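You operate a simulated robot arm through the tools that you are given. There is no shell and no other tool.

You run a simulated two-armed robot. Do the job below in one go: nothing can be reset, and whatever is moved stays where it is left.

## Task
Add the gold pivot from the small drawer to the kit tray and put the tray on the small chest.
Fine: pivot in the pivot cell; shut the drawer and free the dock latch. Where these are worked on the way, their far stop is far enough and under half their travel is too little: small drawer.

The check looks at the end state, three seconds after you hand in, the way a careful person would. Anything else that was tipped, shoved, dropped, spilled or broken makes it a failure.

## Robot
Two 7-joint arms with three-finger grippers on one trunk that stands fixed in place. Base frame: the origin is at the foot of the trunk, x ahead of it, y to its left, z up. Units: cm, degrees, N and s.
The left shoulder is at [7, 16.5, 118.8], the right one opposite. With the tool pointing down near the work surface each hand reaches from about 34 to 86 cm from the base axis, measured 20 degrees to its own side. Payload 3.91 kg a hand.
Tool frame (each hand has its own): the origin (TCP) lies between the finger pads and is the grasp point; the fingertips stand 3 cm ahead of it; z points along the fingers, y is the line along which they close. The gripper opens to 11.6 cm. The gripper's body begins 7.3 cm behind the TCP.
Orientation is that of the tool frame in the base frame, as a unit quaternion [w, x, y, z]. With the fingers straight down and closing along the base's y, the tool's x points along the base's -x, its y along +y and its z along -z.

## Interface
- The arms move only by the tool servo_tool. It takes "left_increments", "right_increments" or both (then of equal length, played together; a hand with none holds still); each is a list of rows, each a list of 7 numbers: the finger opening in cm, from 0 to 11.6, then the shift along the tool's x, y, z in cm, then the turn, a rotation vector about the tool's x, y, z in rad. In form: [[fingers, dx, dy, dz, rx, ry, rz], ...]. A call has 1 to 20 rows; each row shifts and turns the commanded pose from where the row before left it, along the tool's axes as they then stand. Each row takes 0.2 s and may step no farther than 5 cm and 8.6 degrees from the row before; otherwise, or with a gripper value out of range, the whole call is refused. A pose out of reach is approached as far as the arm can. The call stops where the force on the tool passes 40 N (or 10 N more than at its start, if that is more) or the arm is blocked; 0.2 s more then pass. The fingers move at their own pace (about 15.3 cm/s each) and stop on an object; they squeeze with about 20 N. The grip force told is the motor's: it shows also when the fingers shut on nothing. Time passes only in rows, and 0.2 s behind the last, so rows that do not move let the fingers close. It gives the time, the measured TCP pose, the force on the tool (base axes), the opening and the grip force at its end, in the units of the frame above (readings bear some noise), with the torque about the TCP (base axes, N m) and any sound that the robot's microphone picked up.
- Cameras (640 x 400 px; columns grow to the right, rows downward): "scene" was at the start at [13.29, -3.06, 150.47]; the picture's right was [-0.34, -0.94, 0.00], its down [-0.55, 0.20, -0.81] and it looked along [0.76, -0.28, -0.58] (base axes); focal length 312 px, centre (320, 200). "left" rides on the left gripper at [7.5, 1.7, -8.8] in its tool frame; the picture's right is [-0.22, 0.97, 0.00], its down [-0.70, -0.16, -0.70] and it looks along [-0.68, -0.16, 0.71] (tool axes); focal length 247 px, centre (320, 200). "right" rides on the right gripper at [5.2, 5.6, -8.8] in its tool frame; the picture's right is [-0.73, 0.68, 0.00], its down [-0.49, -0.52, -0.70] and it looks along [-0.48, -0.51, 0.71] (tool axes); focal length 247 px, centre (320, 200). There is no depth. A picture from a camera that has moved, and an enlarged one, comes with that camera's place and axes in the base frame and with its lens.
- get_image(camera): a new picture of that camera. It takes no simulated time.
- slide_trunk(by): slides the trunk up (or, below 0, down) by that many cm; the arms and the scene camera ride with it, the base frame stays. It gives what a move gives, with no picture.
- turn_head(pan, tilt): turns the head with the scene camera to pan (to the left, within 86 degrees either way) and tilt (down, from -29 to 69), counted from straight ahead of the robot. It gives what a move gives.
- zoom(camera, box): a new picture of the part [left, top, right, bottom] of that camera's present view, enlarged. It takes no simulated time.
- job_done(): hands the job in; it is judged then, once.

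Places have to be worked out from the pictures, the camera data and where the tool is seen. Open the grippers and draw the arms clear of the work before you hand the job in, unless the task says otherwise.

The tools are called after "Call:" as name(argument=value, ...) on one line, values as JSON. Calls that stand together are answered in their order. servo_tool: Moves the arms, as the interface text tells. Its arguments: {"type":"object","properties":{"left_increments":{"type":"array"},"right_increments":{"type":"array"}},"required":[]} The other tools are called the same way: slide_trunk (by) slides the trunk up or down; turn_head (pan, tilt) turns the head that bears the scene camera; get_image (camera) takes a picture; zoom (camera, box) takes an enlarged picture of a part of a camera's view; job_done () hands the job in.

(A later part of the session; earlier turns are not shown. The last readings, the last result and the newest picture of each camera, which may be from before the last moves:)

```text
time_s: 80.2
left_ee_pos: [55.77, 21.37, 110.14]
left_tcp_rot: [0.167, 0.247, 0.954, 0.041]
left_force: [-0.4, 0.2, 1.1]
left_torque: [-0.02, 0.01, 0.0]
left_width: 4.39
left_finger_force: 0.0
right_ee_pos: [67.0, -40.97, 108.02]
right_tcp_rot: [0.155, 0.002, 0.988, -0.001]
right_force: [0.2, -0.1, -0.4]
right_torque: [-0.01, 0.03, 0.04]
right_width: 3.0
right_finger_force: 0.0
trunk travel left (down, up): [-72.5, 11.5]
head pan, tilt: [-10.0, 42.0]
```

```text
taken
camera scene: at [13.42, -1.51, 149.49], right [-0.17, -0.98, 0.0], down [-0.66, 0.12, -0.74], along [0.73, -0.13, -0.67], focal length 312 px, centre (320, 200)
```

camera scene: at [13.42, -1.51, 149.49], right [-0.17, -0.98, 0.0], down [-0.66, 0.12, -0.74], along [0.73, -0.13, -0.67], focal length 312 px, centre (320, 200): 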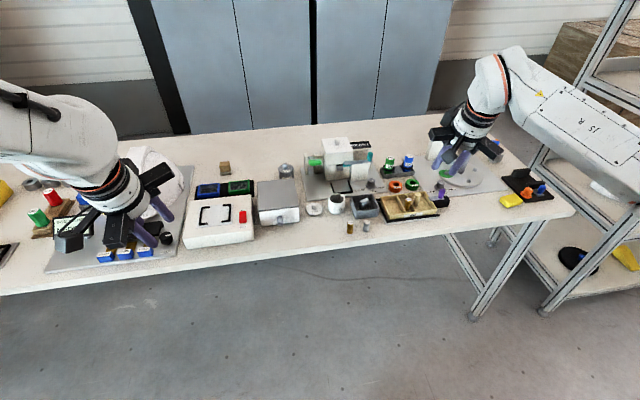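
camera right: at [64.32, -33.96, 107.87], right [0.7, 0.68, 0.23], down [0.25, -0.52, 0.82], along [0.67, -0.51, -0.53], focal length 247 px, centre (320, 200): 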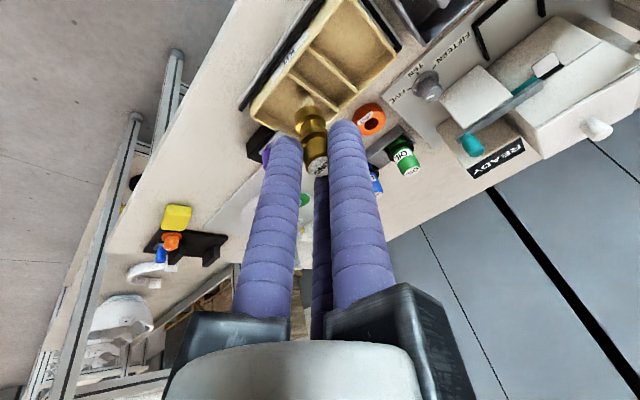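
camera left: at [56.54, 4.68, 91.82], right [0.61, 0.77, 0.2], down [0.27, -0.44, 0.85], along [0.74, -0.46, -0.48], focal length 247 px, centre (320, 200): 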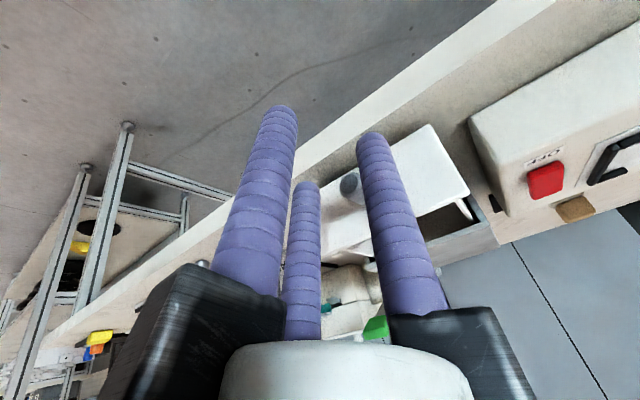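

Both hands are high and clear; I lower the trunk by 10 cm.

Call:
slide_trunk(by=-10)

Call:
turn_head(pan=-28, tilt=38)

Call:
get_image(camera="scene")

Call:
get_image(camera="right")

```text
time_s: 81.5
left_ee_pos: [55.78, 21.37, 100.11]
left_tcp_rot: [0.167, 0.246, 0.954, 0.041]
left_force: [0.0, 0.3, -0.1]
left_torque: [0.0, -0.01, -0.01]
left_width: 4.4
left_finger_force: 0.0
right_ee_pos: [66.99, -40.96, 98.17]
right_tcp_rot: [0.157, 0.001, 0.988, 0.0]
right_force: [0.4, 0.2, 0.3]
right_torque: [-0.04, 0.0, 0.0]
right_width: 3.02
right_finger_force: 0.0
trunk travel left (down, up): [-62.5, 21.5]
head pan, tilt: [-10.0, 42.0]
```

```text
time_s: 82.3
left_ee_pos: [55.73, 21.35, 100.13]
left_tcp_rot: [0.167, 0.247, 0.954, 0.041]
left_force: [-0.5, -0.2, -0.7]
left_torque: [-0.02, -0.01, -0.01]
left_width: 4.4
left_finger_force: 0.2
right_ee_pos: [66.94, -40.99, 98.04]
right_tcp_rot: [0.157, 0.001, 0.988, -0.001]
right_force: [-1.0, -0.2, -0.1]
right_torque: [-0.02, 0.0, 0.0]
right_width: 3.0
right_finger_force: 0.0
trunk travel left (down, up): [-62.5, 21.5]
head pan, tilt: [-28.0, 38.0]
```

```text
taken
camera scene: at [12.66, -4.14, 140.1], right [-0.47, -0.88, 0.0], down [-0.54, 0.29, -0.79], along [0.7, -0.37, -0.62], focal length 312 px, centre (320, 200)
```

scene: 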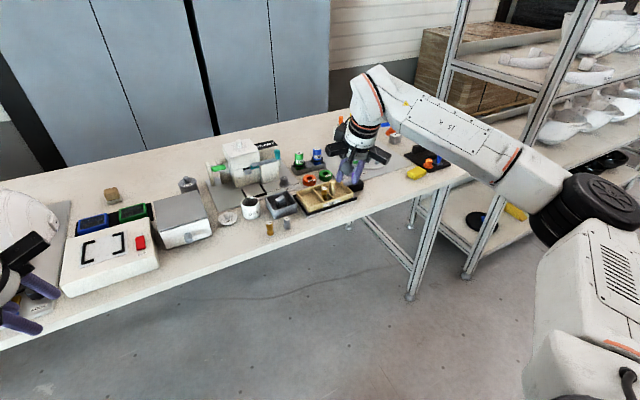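

```text
taken
camera right: at [59.31, -35.36, 104.89], right [0.7, 0.68, 0.23], down [0.25, -0.52, 0.82], along [0.67, -0.51, -0.53], focal length 247 px, centre (320, 200)
```

right: 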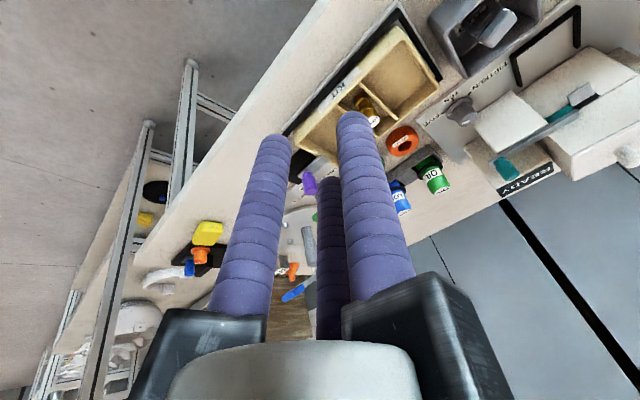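

I tilt the right hand further forward (to 28°) and move toward the latch to get a close look at it.

Call:
servo_tool(right_increments=[[3.0, 0, 0, 0, 0, -0.0873, 0], [3.0, 0, 0, 0, 0, -0.0873, 0], [3.0, -1.09, -2.5, 1.15, 0, 0, 0], [3.0, -1.09, -2.5, 1.15, 0, 0, 0], [3.0, 0, 0, 0, 0, 0, 0]])

Call:
get_image(camera="right")

Call:
zoom(camera="right", box=[200, 80, 440, 260])

Call:
zoom(camera="scene", box=[310, 150, 390, 210])

```text
time_s: 83.5
left_ee_pos: [55.75, 21.4, 100.11]
left_tcp_rot: [0.167, 0.246, 0.954, 0.042]
left_force: [-0.3, 0.3, 0.3]
left_torque: [-0.02, -0.01, 0.0]
left_width: 4.39
left_finger_force: 0.0
right_ee_pos: [69.87, -45.98, 97.04]
right_tcp_rot: [0.242, 0.001, 0.97, 0.0]
right_force: [-0.6, 0.5, 1.4]
right_torque: [0.03, 0.02, 0.01]
right_width: 3.0
right_finger_force: 0.0
trunk travel left (down, up): [-62.5, 21.5]
head pan, tilt: [-28.0, 38.0]
```

```text
taken
camera right: at [61.17, -40.41, 102.44], right [0.65, 0.68, 0.34], down [0.1, -0.52, 0.85], along [0.76, -0.51, -0.41], focal length 247 px, centre (320, 200)
```

right: 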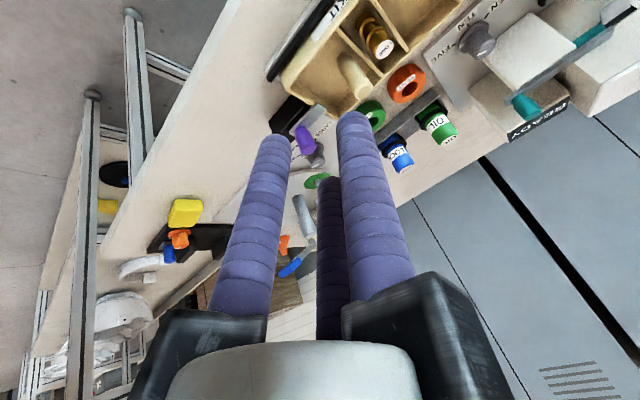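

```text
2.22 times, centred on (320, 170) of right
camera zoom: at [61.17, -40.41, 102.44], right [0.65, 0.68, 0.34], down [0.1, -0.52, 0.85], along [0.76, -0.51, -0.41], focal length 549 px, centre (320, 267)
```

zoom: 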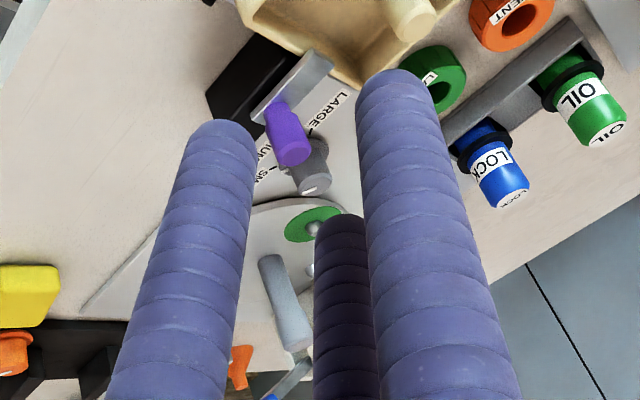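

```text
6.67 times, centred on (350, 180) of scene
camera zoom: at [12.66, -4.14, 140.1], right [-0.47, -0.88, 0.0], down [-0.54, 0.29, -0.79], along [0.7, -0.37, -0.62], focal length 2079 px, centre (120, 333)
```

zoom: 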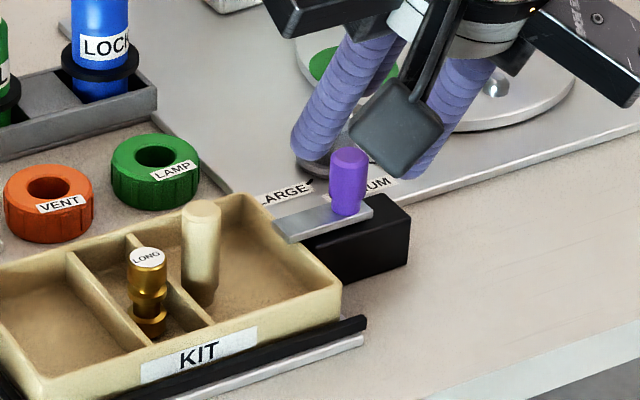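

Combining views, the latch peg is at about (80.2, −52.1), z 83.4–86.3, on a bar over the tray's right rim. I close the right fingers, tilt to 38° and approach the tray side of the peg to push it outward (−y).

Call:
servo_tool(right_increments=[[1.0, 0, 0, 0, 0, -0.0873, 0], [0.2, 0, 0, 0, 0, -0.0873, 0], [0, -0.86, -1.6, 3.87, 0, 0, 0], [0, -0.86, -1.6, 3.87, 0, 0, 0], [0, 0, 0, 0, 0, 0, 0]])

Call:
zoom(camera="right", box=[200, 60, 440, 240])

Call:
zoom(camera="scene", box=[310, 140, 400, 210])

```text
time_s: 84.7
left_ee_pos: [55.64, 21.47, 100.18]
left_tcp_rot: [0.168, 0.247, 0.953, 0.041]
left_force: [0.1, 0.1, -0.2]
left_torque: [0.02, -0.02, -0.01]
left_width: 4.4
left_finger_force: 0.0
right_ee_pos: [76.66, -49.87, 92.58]
right_tcp_rot: [0.326, 0.001, 0.946, -0.001]
right_force: [-0.3, 0.2, -0.1]
right_torque: [-0.02, 0.01, -0.03]
right_width: 0.95
right_finger_force: 19.9
right hand out of reach, approached as far as the arm can: row 2
trunk travel left (down, up): [-62.5, 21.5]
head pan, tilt: [-28.0, 38.0]
```

```text
2.22 times, centred on (320, 150) of right
camera zoom: at [67.13, -44.26, 96.31], right [0.58, 0.68, 0.45], down [-0.05, -0.52, 0.85], along [0.81, -0.51, -0.27], focal length 549 px, centre (320, 311)
```

zoom: 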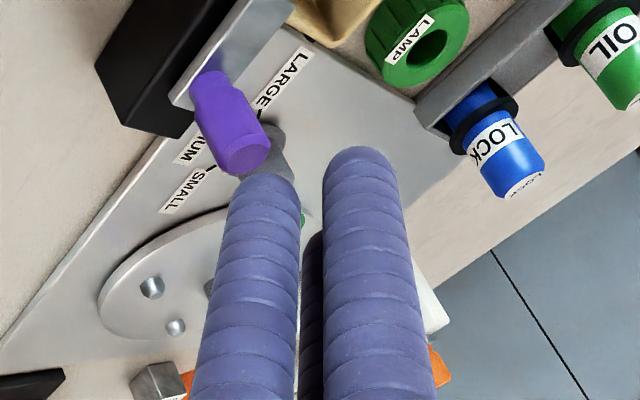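

```text
5.71 times, centred on (355, 175) of scene
camera zoom: at [12.56, -4.11, 140.12], right [-0.47, -0.88, 0.0], down [-0.54, 0.29, -0.79], along [0.7, -0.37, -0.62], focal length 1782 px, centre (120, 343)
```

zoom: 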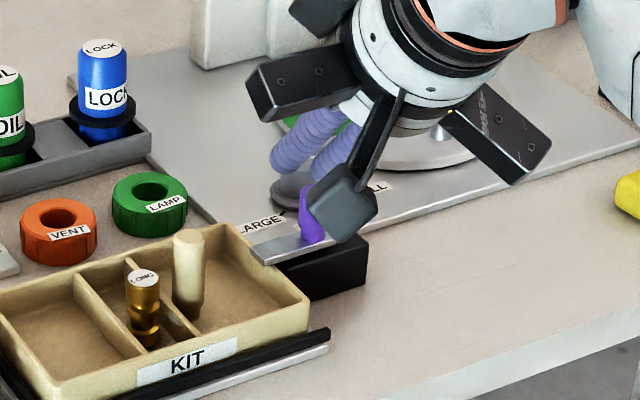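

The peg is beyond and to the −y side of the closed fingers. I lower the bundle to the tray side of the peg, tips just above the bar.

Call:
servo_tool(right_increments=[[0, 0.97, 0.33, 2.62, 0, 0, 0], [0, 0.97, 0.33, 2.5, 0, 0, 0], [0, 0, 0, 0, 0, 0, 0]])

Call:
zoom(camera="right", box=[200, 60, 440, 240])

Call:
zoom(camera="scene", box=[310, 140, 400, 210])

```text
time_s: 85.5
left_ee_pos: [55.75, 21.39, 100.05]
left_tcp_rot: [0.167, 0.247, 0.954, 0.042]
left_force: [-0.6, -0.4, -0.7]
left_torque: [0.0, -0.02, -0.01]
left_width: 4.39
left_finger_force: 0.2
right_ee_pos: [78.46, -48.99, 87.25]
right_tcp_rot: [0.327, 0.0, 0.945, 0.0]
right_force: [0.6, 0.4, -0.2]
right_torque: [0.0, 0.0, -0.05]
right_width: 0.91
right_finger_force: 20.2
trunk travel left (down, up): [-62.5, 21.5]
head pan, tilt: [-28.0, 38.0]
```

```text
2.22 times, centred on (320, 150) of right
camera zoom: at [69.01, -43.5, 91.1], right [0.58, 0.68, 0.45], down [-0.05, -0.52, 0.85], along [0.81, -0.51, -0.27], focal length 549 px, centre (320, 311)
```

zoom: 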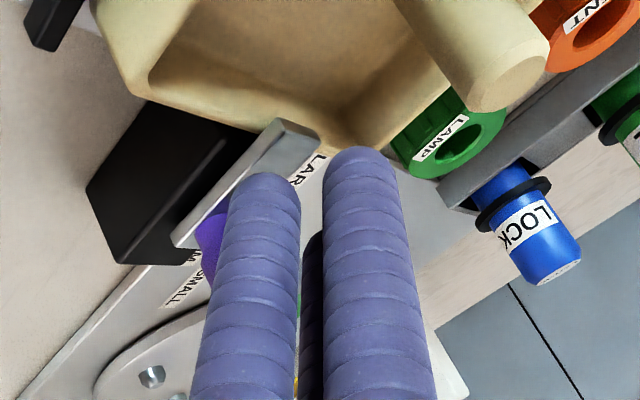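

```text
5.71 times, centred on (355, 175) of scene
camera zoom: at [12.6, -4.14, 140.11], right [-0.47, -0.88, 0.0], down [-0.54, 0.29, -0.79], along [0.7, -0.37, -0.62], focal length 1782 px, centre (120, 343)
```

zoom: 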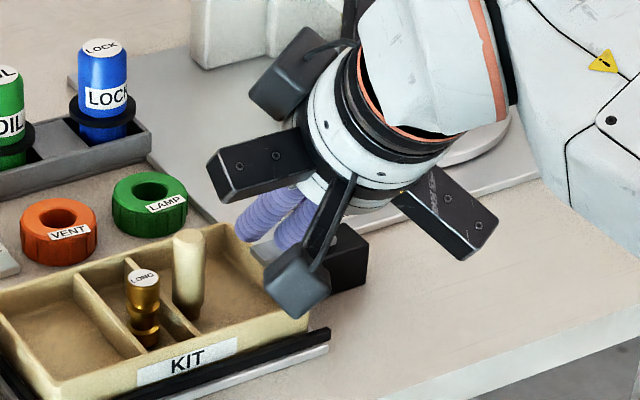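

The bundle is on the tray side of the peg. I push in −y by small steps and watch the force.

Call:
servo_tool(right_increments=[[0, 0, -0.5, 0, 0, 0, 0], [0, 0, -0.5, 0, 0, 0, 0], [0, 0, -0.4, 0, 0, 0, 0], [0, 0, -0.4, 0, 0, 0, 0], [0, 0, 0, 0, 0, 0, 0]])

Call:
zoom(camera="right", box=[200, 60, 440, 240])

```text
time_s: 86.7
left_ee_pos: [55.68, 21.5, 100.15]
left_tcp_rot: [0.168, 0.246, 0.954, 0.042]
left_force: [-0.2, 0.4, 0.0]
left_torque: [0.03, 0.0, 0.01]
left_width: 4.38
left_finger_force: 0.1
right_ee_pos: [78.53, -50.81, 87.3]
right_tcp_rot: [0.325, 0.0, 0.946, 0.0]
right_force: [-0.4, -0.4, 0.0]
right_torque: [-0.01, 0.02, -0.04]
right_width: 0.91
right_finger_force: 20.0
trunk travel left (down, up): [-62.5, 21.5]
head pan, tilt: [-28.0, 38.0]
```

```text
2.22 times, centred on (320, 150) of right
camera zoom: at [69.04, -45.21, 91.11], right [0.58, 0.68, 0.45], down [-0.05, -0.52, 0.85], along [0.81, -0.51, -0.27], focal length 549 px, centre (320, 311)
```

zoom: 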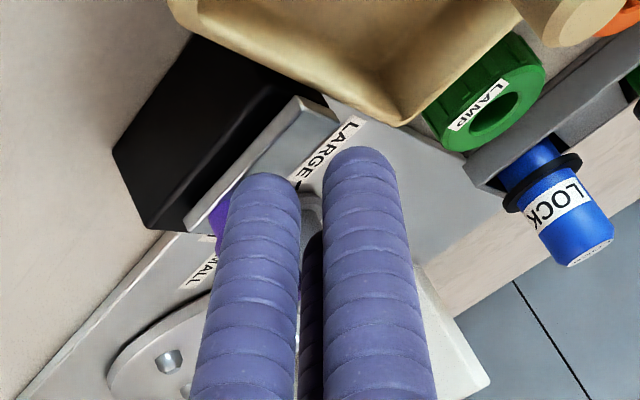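

The bar has slid away from the tray with hardly any force, so it is a sliding bolt. I keep pushing in small steps to its far stop.

Call:
servo_tool(right_increments=[[0, 0, -0.4, 0, 0, 0, 0], [0, 0, -0.4, 0, 0, 0, 0], [0, 0, 0, 0, 0, 0, 0]])

Call:
zoom(camera="right", box=[200, 60, 440, 240])

Call:
servo_tool(right_increments=[[0, 0, -0.4, 0, 0, 0, 0], [0, 0, -0.4, 0, 0, 0, 0], [0, 0, 0, 0, 0, 0, 0]])

Call:
zoom(camera="right", box=[200, 60, 440, 240])

```text
time_s: 87.5
left_ee_pos: [55.61, 21.62, 100.06]
left_tcp_rot: [0.168, 0.246, 0.954, 0.041]
left_force: [-0.2, 0.6, 0.2]
left_torque: [0.01, -0.01, -0.05]
left_width: 4.4
left_finger_force: 0.1
right_ee_pos: [78.63, -51.22, 87.39]
right_tcp_rot: [0.325, -0.001, 0.946, 0.001]
right_force: [0.0, 12.0, -0.6]
right_torque: [0.06, 0.02, 0.19]
right_width: 0.95
right_finger_force: 20.6
trunk travel left (down, up): [-62.5, 21.5]
head pan, tilt: [-28.0, 38.0]
```

```text
2.22 times, centred on (320, 150) of right
camera zoom: at [69.02, -45.74, 91.11], right [0.58, 0.68, 0.45], down [-0.05, -0.52, 0.85], along [0.82, -0.51, -0.27], focal length 549 px, centre (320, 311)
```

zoom: 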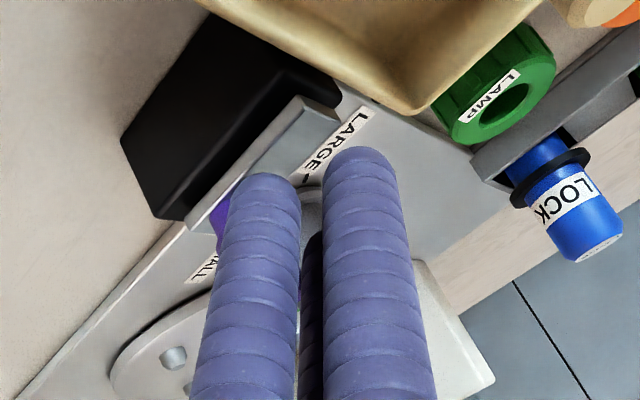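

```text
time_s: 88.3
left_ee_pos: [55.68, 21.77, 99.99]
left_tcp_rot: [0.168, 0.247, 0.954, 0.039]
left_force: [-0.1, 0.0, -0.1]
left_torque: [-0.02, 0.01, 0.0]
left_width: 4.41
left_finger_force: 0.0
right_ee_pos: [78.68, -51.53, 87.57]
right_tcp_rot: [0.325, -0.002, 0.946, 0.001]
right_force: [5.6, 39.2, -2.6]
right_torque: [0.45, 0.13, 0.69]
right_width: 0.94
right_finger_force: 20.1
trunk travel left (down, up): [-62.5, 21.5]
head pan, tilt: [-28.0, 38.0]
```

```text
2.22 times, centred on (320, 150) of right
camera zoom: at [69.11, -46.01, 91.28], right [0.57, 0.68, 0.45], down [-0.04, -0.52, 0.85], along [0.82, -0.51, -0.27], focal length 549 px, centre (320, 311)
```

zoom: 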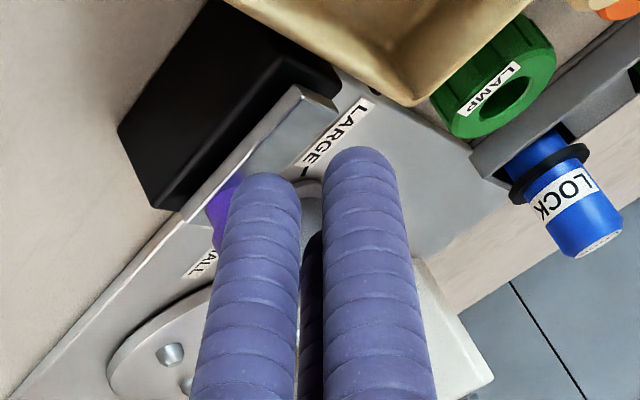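

The bolt has hit its far stop (force rising to 39 N). I back off in +y and lift away, then look at the latch and tray.

Call:
servo_tool(right_increments=[[0, 0, 0.6, 0, 0, 0, 0], [0, 0, 0.6, 0, 0, 0, 0], [0, -1.2, 0, -1.6, 0, 0, 0], [0, -1.2, 0, -1.6, 0, 0, 0], [0, -1.2, 0, -3, 0, 0, 0], [0, 0, 0, -4, 0, 0, 0], [0, 1, 0, -4, 0, 0, 0], [0, 0, 0, 0, 0, 0, 0]])

Call:
zoom(camera="scene", box=[290, 150, 380, 220])

Call:
get_image(camera="right")

Call:
get_image(camera="scene")

```text
time_s: 90.1
left_ee_pos: [55.74, 21.43, 100.14]
left_tcp_rot: [0.168, 0.247, 0.954, 0.041]
left_force: [0.8, -0.9, 0.0]
left_torque: [-0.01, 0.0, 0.0]
left_width: 4.42
left_finger_force: 0.1
right_ee_pos: [71.85, -51.19, 100.14]
right_tcp_rot: [0.325, 0.002, 0.946, -0.001]
right_force: [0.5, -0.1, -0.1]
right_torque: [0.01, 0.01, 0.01]
right_width: 0.92
right_finger_force: 19.9
trunk travel left (down, up): [-62.5, 21.5]
head pan, tilt: [-28.0, 38.0]
```

```text
5.71 times, centred on (335, 185) of scene
camera zoom: at [12.76, -4.13, 140.09], right [-0.47, -0.88, 0.0], down [-0.54, 0.29, -0.79], along [0.7, -0.37, -0.62], focal length 1782 px, centre (234, 286)
```

zoom: 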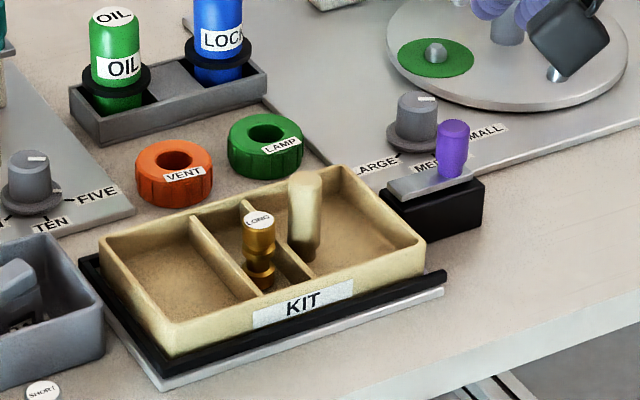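

```text
taken
camera right: at [62.38, -45.57, 104.02], right [0.58, 0.68, 0.45], down [-0.05, -0.52, 0.85], along [0.81, -0.51, -0.27], focal length 247 px, centre (320, 200)
```

right: 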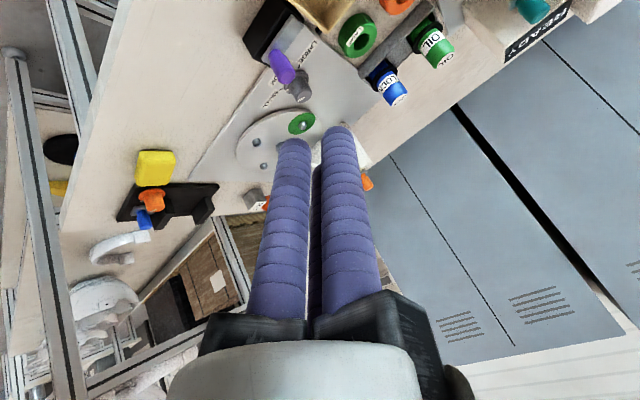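

```text
taken
camera scene: at [12.76, -4.13, 140.09], right [-0.47, -0.88, 0.0], down [-0.54, 0.29, -0.79], along [0.7, -0.37, -0.62], focal length 312 px, centre (320, 200)
```

scene: 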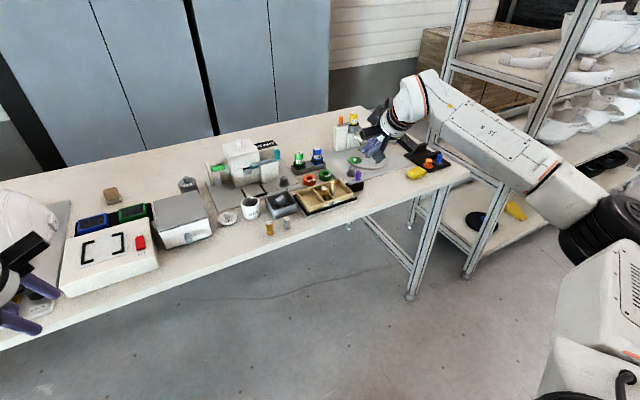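

The bolt is fully back and the tray's right rim is free. Now I'll lift the tray by its post: I reduce the tilt to 18°, open the fingers and move above the post at about (80, −44.3).

Call:
servo_tool(right_increments=[[4, 0, 0, 0, 0, 0.1164, 0], [4, 0, 0, 0, 0, 0.1164, 0], [4, 0, 0, 0, 0, 0.1164, 0], [4, -1.09, 2.3, 2.7, 0, 0, 0], [4, -1.09, 2.3, 2.7, 0, 0, 0], [4, -1.09, 2.3, 2.7, 0, 0, 0], [4, 0, 0, 0, 0, 0, 0]])

Call:
zoom(camera="right", box=[200, 0, 440, 200])

Call:
zoom(camera="scene", box=[290, 140, 380, 210])

```text
time_s: 91.7
left_ee_pos: [55.58, 21.41, 100.17]
left_tcp_rot: [0.168, 0.247, 0.953, 0.042]
left_force: [-0.9, -0.3, -0.5]
left_torque: [0.0, -0.03, 0.02]
left_width: 4.39
left_finger_force: 0.1
right_ee_pos: [77.5, -44.3, 93.54]
right_tcp_rot: [0.156, 0.002, 0.988, 0.001]
right_force: [-0.2, 0.8, 0.7]
right_torque: [-0.01, 0.0, -0.01]
right_width: 4.02
right_finger_force: 0.1
trunk travel left (down, up): [-62.5, 21.5]
head pan, tilt: [-28.0, 38.0]
```

```text
2.00 times, centred on (320, 100) of right
camera zoom: at [69.77, -38.71, 100.35], right [0.7, 0.68, 0.23], down [0.24, -0.52, 0.82], along [0.67, -0.51, -0.53], focal length 494 px, centre (320, 400)
```

zoom: 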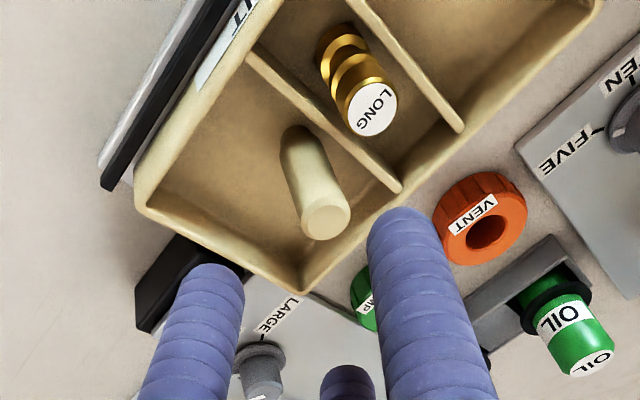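

```text
5.71 times, centred on (335, 175) of scene
camera zoom: at [12.56, -4.21, 140.11], right [-0.47, -0.88, 0.0], down [-0.54, 0.29, -0.79], along [0.7, -0.37, -0.62], focal length 1782 px, centre (234, 343)
```

zoom: 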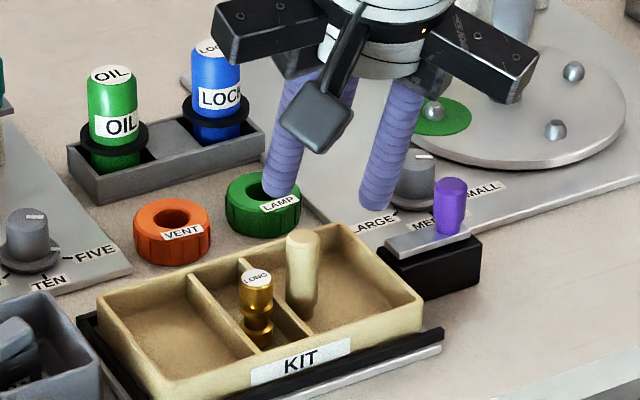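

Precise view: post at (80.05, −44.05), top z≈86; the pivot is 3.5 cm away, so I keep the opening small (2.4) to pass between. I descend two thirds of the way and check.

Call:
servo_tool(right_increments=[[2.4, 0.04, 0.07, 2.1, 0, 0, 0], [2.4, 0.04, 0.08, 2.1, 0, 0, 0], [2.4, 0, 0, 0, 0, 0, 0]])

Call:
zoom(camera="right", box=[200, 60, 440, 260])

Call:
zoom(camera="scene", box=[300, 150, 370, 210])

```text
time_s: 92.5
left_ee_pos: [55.61, 21.36, 100.18]
left_tcp_rot: [0.168, 0.246, 0.954, 0.042]
left_force: [-0.4, 0.6, -0.3]
left_torque: [-0.02, 0.01, 0.02]
left_width: 4.41
left_finger_force: 0.0
right_ee_pos: [78.69, -44.16, 89.45]
right_tcp_rot: [0.156, 0.002, 0.988, 0.0]
right_force: [-0.6, -0.6, -0.6]
right_torque: [0.04, -0.03, 0.0]
right_width: 2.43
right_finger_force: 0.1
trunk travel left (down, up): [-62.5, 21.5]
head pan, tilt: [-28.0, 38.0]
```

```text
2.00 times, centred on (320, 160) of right
camera zoom: at [70.97, -38.57, 96.3], right [0.7, 0.68, 0.23], down [0.25, -0.52, 0.82], along [0.67, -0.51, -0.53], focal length 494 px, centre (320, 280)
```

zoom: 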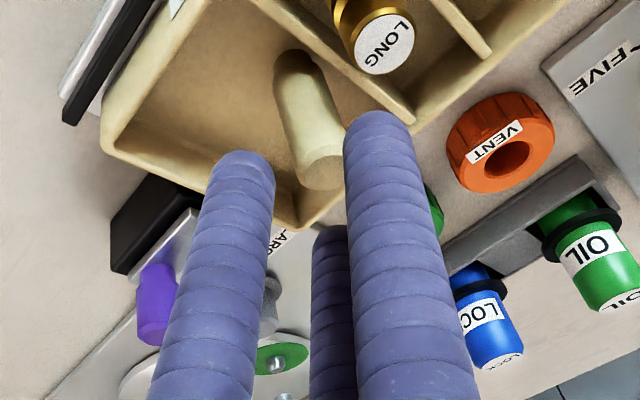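

```text
6.67 times, centred on (335, 180) of scene
camera zoom: at [12.63, -4.12, 140.11], right [-0.47, -0.88, 0.0], down [-0.54, 0.29, -0.79], along [0.7, -0.37, -0.62], focal length 2079 px, centre (220, 333)
```

zoom: 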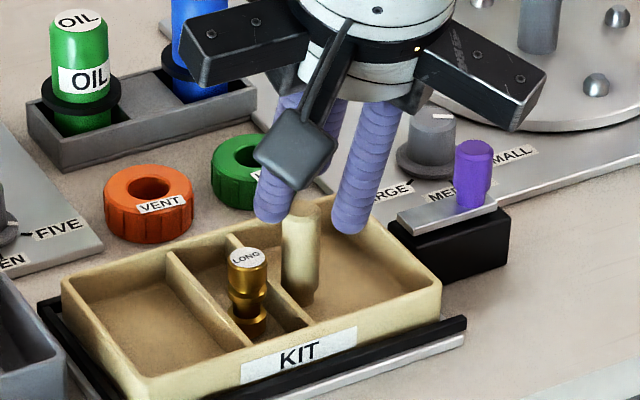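

The post is centred between the prongs. I go the last 2 cm slowly and then close on it.

Call:
servo_tool(right_increments=[[2.4, 0, 0, 1.0, 0, 0, 0], [2.4, 0, 0, 1.0, 0, 0, 0], [2.4, 0, 0, 0, 0, 0, 0]])

Call:
zoom(camera="right", box=[200, 60, 440, 260])

Call:
zoom(camera="scene", box=[300, 150, 370, 210])

```text
time_s: 93.3
left_ee_pos: [55.66, 21.34, 100.06]
left_tcp_rot: [0.167, 0.247, 0.954, 0.042]
left_force: [0.0, 0.7, 1.1]
left_torque: [0.02, 0.0, 0.01]
left_width: 4.4
left_finger_force: 0.1
right_ee_pos: [79.31, -44.24, 87.63]
right_tcp_rot: [0.156, 0.0, 0.988, 0.0]
right_force: [0.1, -0.1, 0.0]
right_torque: [0.0, -0.03, -0.03]
right_width: 2.4
right_finger_force: 0.0
trunk travel left (down, up): [-62.5, 21.5]
head pan, tilt: [-28.0, 38.0]
```

```text
2.00 times, centred on (320, 160) of right
camera zoom: at [71.63, -38.54, 94.33], right [0.7, 0.68, 0.23], down [0.24, -0.52, 0.82], along [0.67, -0.51, -0.53], focal length 494 px, centre (320, 280)
```

zoom: 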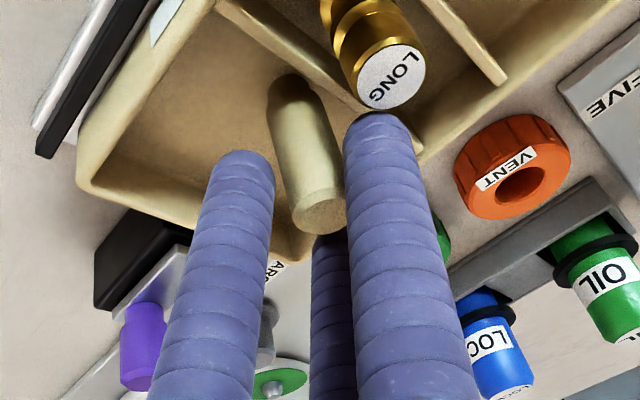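

```text
6.67 times, centred on (335, 180) of scene
camera zoom: at [12.65, -4.15, 140.1], right [-0.47, -0.88, 0.0], down [-0.54, 0.29, -0.79], along [0.7, -0.37, -0.62], focal length 2079 px, centre (220, 333)
```

zoom: 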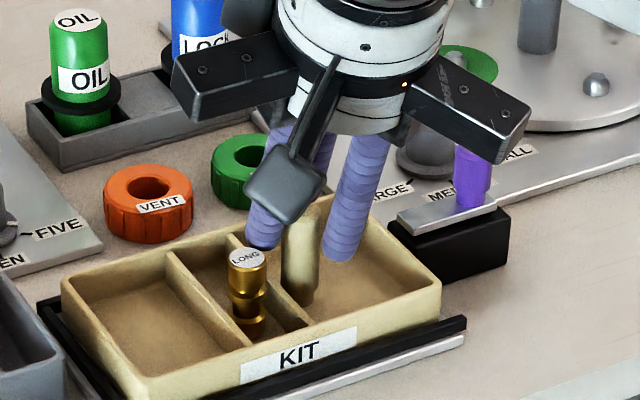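

Everything is clear of contact. I close the fingers on the post.

Call:
servo_tool(right_increments=[[2.0, 0, 0, 0, 0, 0, 0], [1.6, 0, 0, 0, 0, 0, 0], [1.0, 0, 0, 0, 0, 0, 0], [0.5, 0, 0, 0, 0, 0, 0], [0.5, 0, 0, 0, 0, 0, 0]])

Call:
zoom(camera="right", box=[200, 60, 440, 260])

Call:
zoom(camera="scene", box=[300, 150, 370, 210])

```text
time_s: 94.5
left_ee_pos: [55.65, 21.4, 100.09]
left_tcp_rot: [0.168, 0.247, 0.954, 0.042]
left_force: [0.3, 0.2, -0.1]
left_torque: [0.01, -0.01, 0.01]
left_width: 4.35
left_finger_force: 0.0
right_ee_pos: [79.3, -44.06, 87.57]
right_tcp_rot: [0.156, 0.001, 0.988, 0.0]
right_force: [0.3, 0.0, 0.4]
right_torque: [0.04, 0.01, -0.01]
right_width: 1.76
right_finger_force: 19.9
trunk travel left (down, up): [-62.5, 21.5]
head pan, tilt: [-28.0, 38.0]
```

```text
2.00 times, centred on (320, 160) of right
camera zoom: at [71.62, -38.53, 94.34], right [0.7, 0.68, 0.23], down [0.25, -0.52, 0.82], along [0.67, -0.51, -0.53], focal length 494 px, centre (320, 280)
```

zoom: 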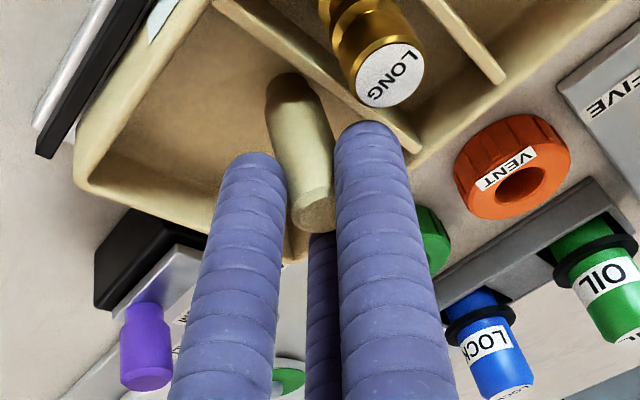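

```text
6.67 times, centred on (335, 180) of scene
camera zoom: at [12.65, -4.13, 140.1], right [-0.47, -0.88, 0.0], down [-0.54, 0.29, -0.79], along [0.7, -0.37, -0.62], focal length 2079 px, centre (220, 333)
```

zoom: 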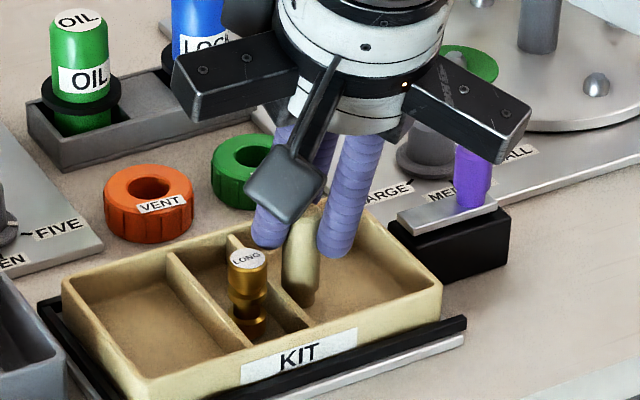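

Post gripped (1.76 wide, 20 N, no side forces). I test-lift by half a centimetre and read force and tilt.

Call:
servo_tool(right_increments=[[0.5, -0.077, 0, -0.238, 0, 0, 0], [0.5, -0.077, 0, -0.238, 0, 0, 0], [0.5, 0, 0, 0, 0, 0, 0]])

Call:
zoom(camera="scene", box=[285, 150, 375, 220])

Call:
zoom(camera="right", box=[200, 20, 440, 220])

```text
time_s: 95.3
left_ee_pos: [55.76, 21.34, 100.06]
left_tcp_rot: [0.168, 0.246, 0.954, 0.042]
left_force: [0.0, -0.6, -0.2]
left_torque: [0.01, -0.02, 0.0]
left_width: 4.4
left_finger_force: 0.0
right_ee_pos: [79.35, -44.2, 87.94]
right_tcp_rot: [0.157, 0.0, 0.988, -0.001]
right_force: [0.2, 0.5, -1.1]
right_torque: [-0.02, 0.01, -0.03]
right_width: 1.76
right_finger_force: 20.9
trunk travel left (down, up): [-62.5, 21.5]
head pan, tilt: [-28.0, 38.0]
```

```text
5.71 times, centred on (330, 185) of scene
camera zoom: at [12.67, -4.16, 140.1], right [-0.47, -0.88, 0.0], down [-0.54, 0.29, -0.79], along [0.7, -0.37, -0.62], focal length 1782 px, centre (263, 286)
```

zoom: 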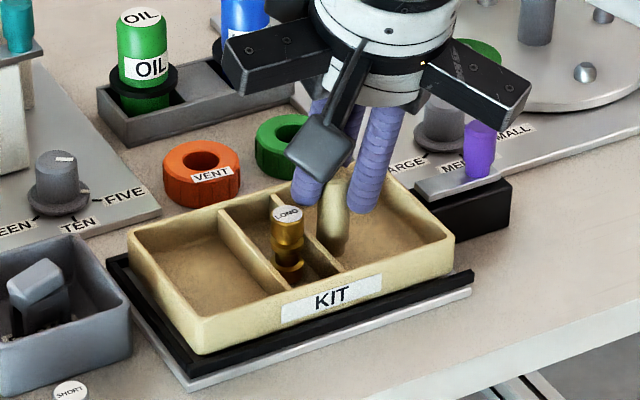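

```text
2.00 times, centred on (320, 120) of right
camera zoom: at [71.68, -38.62, 94.77], right [0.7, 0.68, 0.23], down [0.25, -0.52, 0.82], along [0.67, -0.51, -0.53], focal length 494 px, centre (320, 360)
```

zoom: 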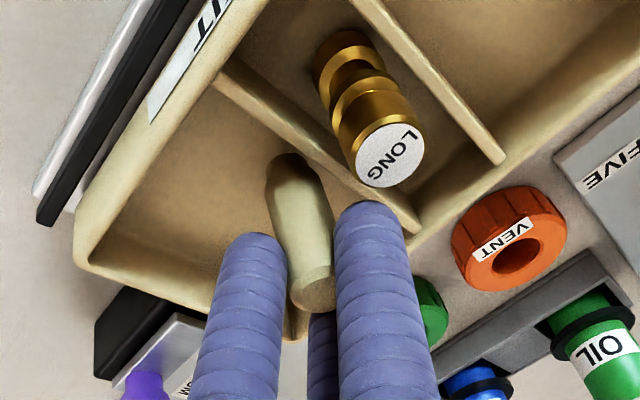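

The tray comes up with the post and stays level; it weighs only a newton or two. I lift further, 3 cm, slowly.

Call:
servo_tool(right_increments=[[0.5, -0.155, 0, -0.476, 0, 0, 0], [0.5, -0.155, 0, -0.476, 0, 0, 0], [0.5, -0.309, 0, -0.951, 0, 0, 0], [0.5, -0.309, 0, -0.951, 0, 0, 0], [0.5, 0, 0, 0, 0, 0, 0]])

Call:
zoom(camera="scene", box=[285, 140, 375, 220])

Call:
zoom(camera="right", box=[200, 20, 440, 220])

```text
time_s: 96.5
left_ee_pos: [55.65, 21.34, 100.14]
left_tcp_rot: [0.168, 0.246, 0.954, 0.042]
left_force: [-0.4, -0.2, 0.1]
left_torque: [-0.02, 0.02, -0.02]
left_width: 4.39
left_finger_force: 0.1
right_ee_pos: [79.3, -44.19, 91.06]
right_tcp_rot: [0.156, 0.001, 0.988, 0.0]
right_force: [0.9, 0.0, -1.2]
right_torque: [-0.04, -0.01, 0.03]
right_width: 1.73
right_finger_force: 20.1
trunk travel left (down, up): [-62.5, 21.5]
head pan, tilt: [-28.0, 38.0]
```

```text
5.00 times, centred on (330, 180) of scene
camera zoom: at [12.69, -4.16, 140.1], right [-0.47, -0.88, 0.0], down [-0.54, 0.29, -0.79], along [0.7, -0.37, -0.62], focal length 1559 px, centre (270, 300)
```

zoom: 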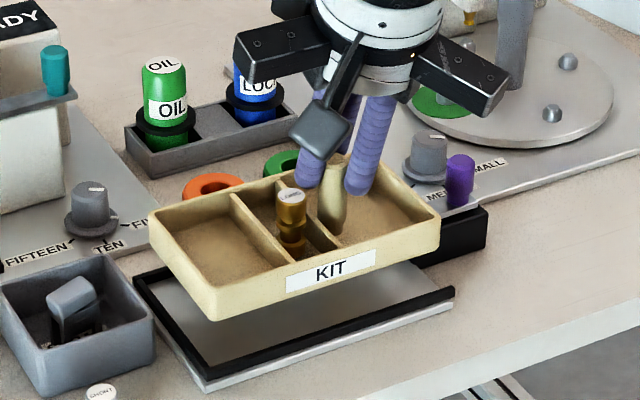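

```text
2.00 times, centred on (320, 120) of right
camera zoom: at [71.64, -38.57, 97.8], right [0.7, 0.68, 0.23], down [0.25, -0.52, 0.82], along [0.67, -0.51, -0.53], focal length 494 px, centre (320, 360)
```

zoom: 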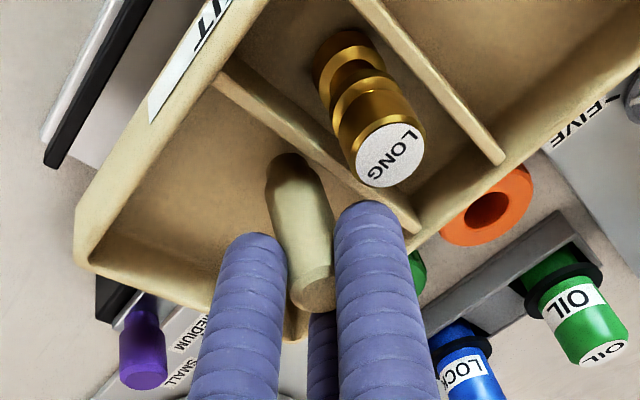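

The tray hangs level with the pivot upright. I raise it smoothly to clear the mug and other items (tray bottom about z=92).

Call:
servo_tool(right_increments=[[0.5, -0.23, 0, -0.71, 0, 0, 0], [0.5, -0.37, 0, -1.14, 0, 0, 0], [0.5, -0.464, 0, -1.427, 0, 0, 0], [0.5, -0.464, 0, -1.427, 0, 0, 0], [0.5, -0.464, 0, -1.427, 0, 0, 0], [0.5, -0.309, 0, -0.951, 0, 0, 0], [0.5, -0.155, 0, -0.476, 0, 0, 0], [0.5, 0, 0, 0, 0, 0, 0]])

Call:
get_image(camera="scene")

Call:
get_image(camera="right")

```text
time_s: 98.3
left_ee_pos: [55.73, 21.37, 100.08]
left_tcp_rot: [0.168, 0.247, 0.953, 0.041]
left_force: [0.2, 0.3, -0.2]
left_torque: [0.03, 0.04, -0.01]
left_width: 4.42
left_finger_force: 0.1
right_ee_pos: [79.4, -44.08, 99.06]
right_tcp_rot: [0.156, 0.001, 0.988, 0.0]
right_force: [0.4, -0.5, -1.0]
right_torque: [-0.03, 0.02, 0.0]
right_width: 1.78
right_finger_force: 20.0
trunk travel left (down, up): [-62.5, 21.5]
head pan, tilt: [-28.0, 38.0]
```

```text
taken
camera scene: at [12.67, -4.16, 140.1], right [-0.47, -0.88, 0.0], down [-0.54, 0.29, -0.79], along [0.7, -0.37, -0.62], focal length 312 px, centre (320, 200)
```

scene: 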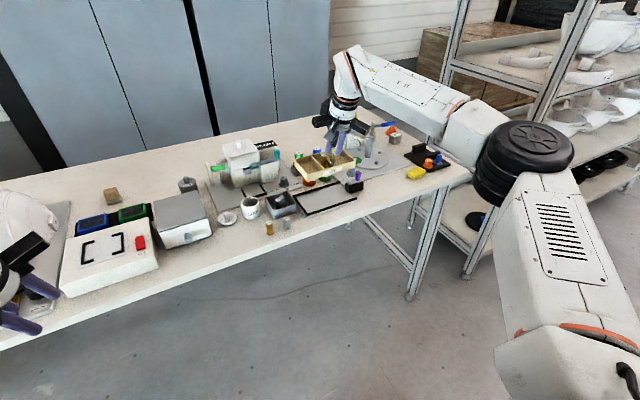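

```text
taken
camera right: at [71.73, -38.51, 105.8], right [0.7, 0.68, 0.23], down [0.25, -0.52, 0.82], along [0.67, -0.51, -0.53], focal length 247 px, centre (320, 200)
```

right: 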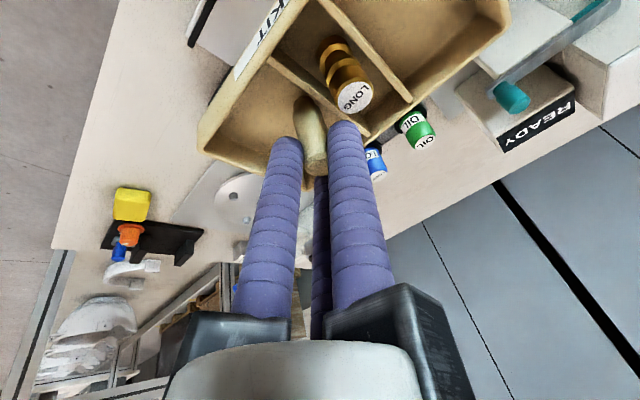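

Stable. I carry the tray sideways toward the chest with smooth steps, drawing it in by 4 cm on the way; first half of the distance.

Call:
servo_tool(right_increments=[[0.5, 0.19, 0.8, -0.062, 0, 0, 0], [0.5, 0.38, 1.5, -0.124, 0, 0, 0], [0.5, 0.38, 2.2, -0.124, 0, 0, 0], [0.5, 0.38, 2.2, -0.124, 0, 0, 0], [0.5, 0.38, 2.2, -0.124, 0, 0, 0], [0.5, 0.38, 2.2, -0.124, 0, 0, 0], [0.5, 0.38, 2.2, -0.124, 0, 0, 0], [0.5, 0.38, 2.2, -0.124, 0, 0, 0], [0.5, 0.38, 2.2, -0.124, 0, 0, 0], [0.5, 0.38, 1.5, -0.124, 0, 0, 0], [0.5, 0.19, 0.8, -0.062, 0, 0, 0], [0.5, 0, 0, 0, 0, 0, 0]])

Call:
get_image(camera="scene")

Call:
get_image(camera="right")

```text
time_s: 100.9
left_ee_pos: [55.77, 21.44, 100.19]
left_tcp_rot: [0.168, 0.245, 0.954, 0.042]
left_force: [-0.3, -0.1, 0.0]
left_torque: [-0.02, -0.01, 0.0]
left_width: 4.39
left_finger_force: 0.0
right_ee_pos: [75.31, -24.11, 98.94]
right_tcp_rot: [0.156, 0.002, 0.988, -0.001]
right_force: [-0.4, -0.1, -1.2]
right_torque: [0.0, 0.0, -0.03]
right_width: 1.77
right_finger_force: 20.0
trunk travel left (down, up): [-62.5, 21.5]
head pan, tilt: [-28.0, 38.0]
```

```text
taken
camera scene: at [12.66, -4.16, 140.1], right [-0.47, -0.88, 0.0], down [-0.54, 0.29, -0.79], along [0.7, -0.37, -0.62], focal length 312 px, centre (320, 200)
```

scene: 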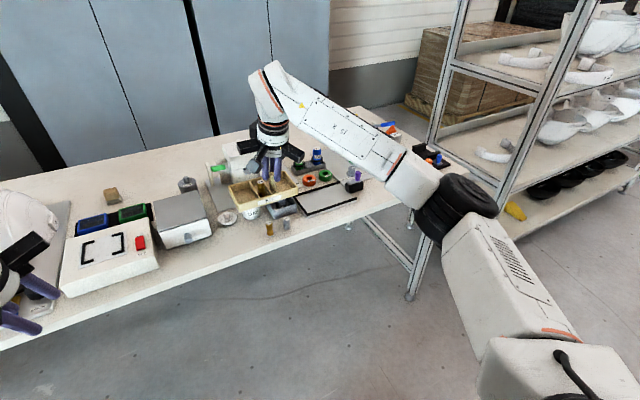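

```text
taken
camera right: at [67.66, -18.52, 105.79], right [0.7, 0.68, 0.23], down [0.25, -0.52, 0.82], along [0.67, -0.51, -0.53], focal length 247 px, centre (320, 200)
```

right: 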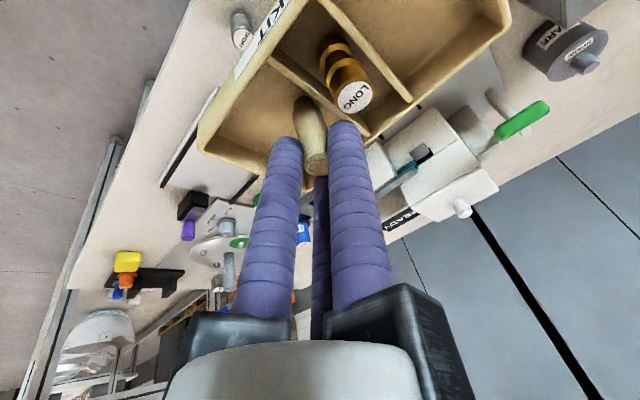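

Halfway, all steady. I carry on to y≈−4.05, in front of and above the chest.

Call:
servo_tool(right_increments=[[0.5, 0, 0.8, 0, 0, 0, 0], [0.5, 0, 1.5, 0, 0, 0, 0], [0.5, 0, 2.2, 0, 0, 0, 0], [0.5, 0, 2.2, 0, 0, 0, 0], [0.5, 0, 2.2, 0, 0, 0, 0], [0.5, 0, 2.2, 0, 0, 0, 0], [0.5, 0, 2.2, 0, 0, 0, 0], [0.5, 0, 2.2, 0, 0, 0, 0], [0.5, 0, 2.2, 0, 0, 0, 0], [0.5, 0, 1.5, 0, 0, 0, 0], [0.5, 0, 0.86, 0, 0, 0, 0], [0.5, 0, 0, 0, 0, 0, 0]])

Call:
turn_head(pan=-8, tilt=36)

Call:
get_image(camera="scene")

Call:
get_image(camera="right")

```text
time_s: 103.5
left_ee_pos: [55.77, 21.34, 100.17]
left_tcp_rot: [0.168, 0.246, 0.954, 0.042]
left_force: [0.4, 0.4, 0.2]
left_torque: [-0.02, 0.02, 0.01]
left_width: 4.39
left_finger_force: 0.1
right_ee_pos: [75.46, -4.02, 98.95]
right_tcp_rot: [0.157, 0.003, 0.988, -0.001]
right_force: [-0.7, 0.0, -0.4]
right_torque: [0.0, 0.01, 0.02]
right_width: 1.75
right_finger_force: 19.7
trunk travel left (down, up): [-62.5, 21.5]
head pan, tilt: [-28.0, 38.0]
```

```text
time_s: 104.3
left_ee_pos: [55.7, 21.36, 100.08]
left_tcp_rot: [0.167, 0.246, 0.954, 0.042]
left_force: [0.2, -0.7, 0.3]
left_torque: [0.03, 0.0, 0.0]
left_width: 4.37
left_finger_force: 0.1
right_ee_pos: [75.52, -4.06, 98.96]
right_tcp_rot: [0.157, 0.001, 0.988, -0.001]
right_force: [-0.7, -0.1, -1.4]
right_torque: [-0.05, -0.02, -0.06]
right_width: 1.77
right_finger_force: 19.9
trunk travel left (down, up): [-62.5, 21.5]
head pan, tilt: [-8.0, 36.0]
```

```text
taken
camera scene: at [13.71, -1.3, 140.4], right [-0.14, -0.99, 0.0], down [-0.58, 0.08, -0.81], along [0.8, -0.11, -0.59], focal length 312 px, centre (320, 200)
```

scene: 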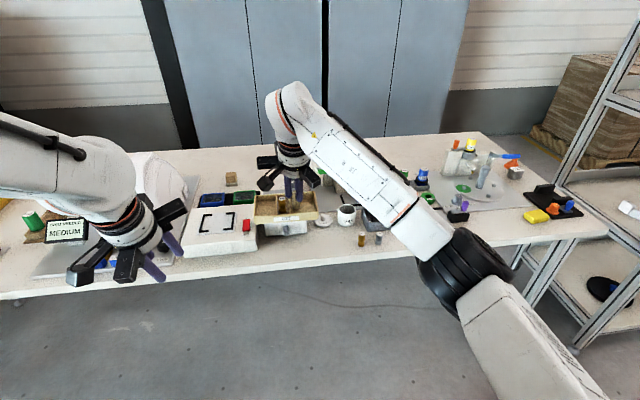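

```text
taken
camera right: at [67.87, 1.53, 105.78], right [0.7, 0.68, 0.23], down [0.25, -0.52, 0.82], along [0.67, -0.51, -0.53], focal length 247 px, centre (320, 200)
```

right: 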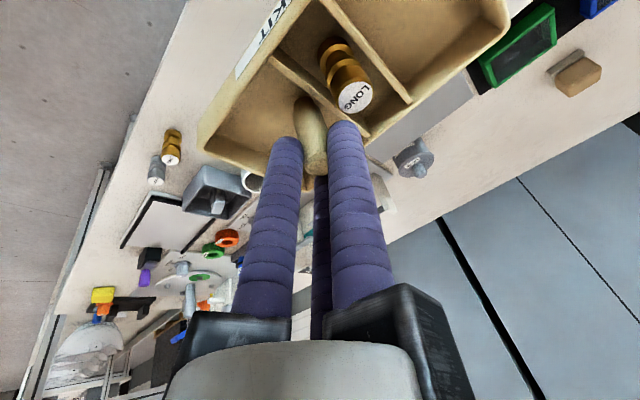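

The tray is in front of the chest with its bottom about 5 cm above the chest top. I move it forward over the chest while descending 3 cm, smoothly.

Call:
servo_tool(right_increments=[[0.5, -0.634, 0, 0.458, 0, 0, 0], [0.5, -1.109, 0, 0.802, 0, 0, 0], [0.5, -1.426, 0, 1.031, 0, 0, 0], [0.5, -1.426, 0, 1.031, 0, 0, 0], [0.5, -1.426, 0, 1.031, 0, 0, 0], [0.5, -1.03, 0, 0.745, 0, 0, 0], [0.5, -0.634, 0, 0.458, 0, 0, 0], [0.5, -0.238, 0, 0.172, 0, 0, 0], [0.5, 0, 0, 0, 0, 0, 0]])

Call:
get_image(camera="scene")

Call:
get_image(camera="right")

Call:
get_image(camera="left")

```text
time_s: 106.3
left_ee_pos: [55.79, 21.45, 100.14]
left_tcp_rot: [0.167, 0.246, 0.954, 0.042]
left_force: [0.0, 0.0, -0.3]
left_torque: [0.03, 0.0, 0.0]
left_width: 4.42
left_finger_force: 0.0
right_ee_pos: [84.74, -4.08, 95.85]
right_tcp_rot: [0.156, 0.002, 0.988, -0.001]
right_force: [0.8, 0.0, -1.5]
right_torque: [-0.01, -0.01, -0.01]
right_width: 1.74
right_finger_force: 20.2
trunk travel left (down, up): [-62.5, 21.5]
head pan, tilt: [-8.0, 36.0]
```

```text
taken
camera scene: at [13.71, -1.29, 140.4], right [-0.14, -0.99, 0.0], down [-0.58, 0.08, -0.81], along [0.8, -0.11, -0.59], focal length 312 px, centre (320, 200)
```

scene: 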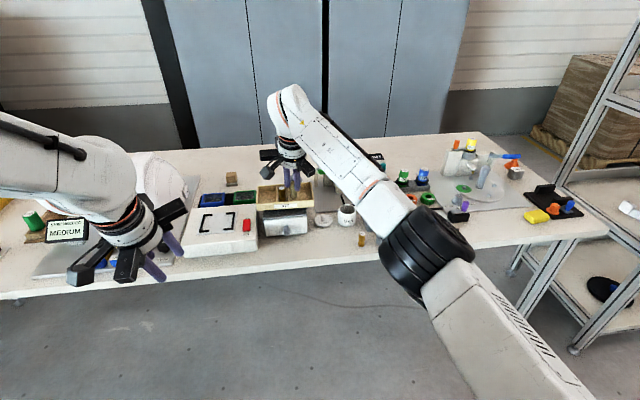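

```text
taken
camera right: at [77.1, 1.5, 102.71], right [0.7, 0.68, 0.23], down [0.25, -0.52, 0.82], along [0.67, -0.51, -0.53], focal length 247 px, centre (320, 200)
```

right: 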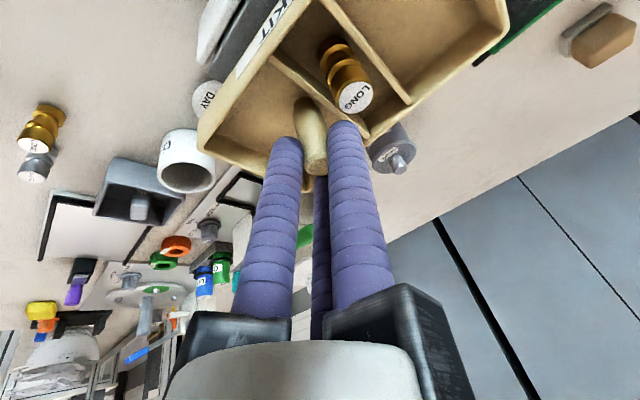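

```text
taken
camera left: at [47.35, 26.69, 106.43], right [0.63, 0.74, 0.22], down [0.26, -0.47, 0.84], along [0.73, -0.47, -0.49], focal length 247 px, centre (320, 200)
```

left: 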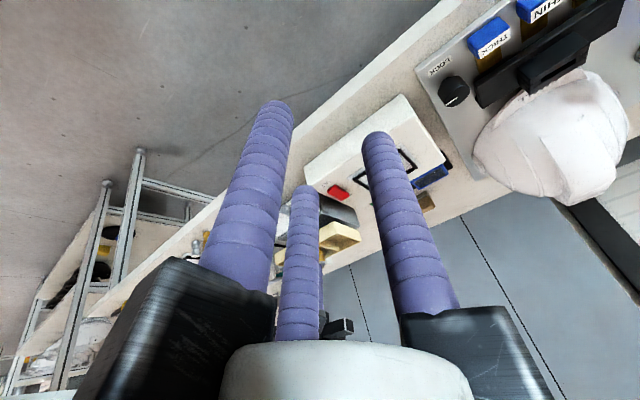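

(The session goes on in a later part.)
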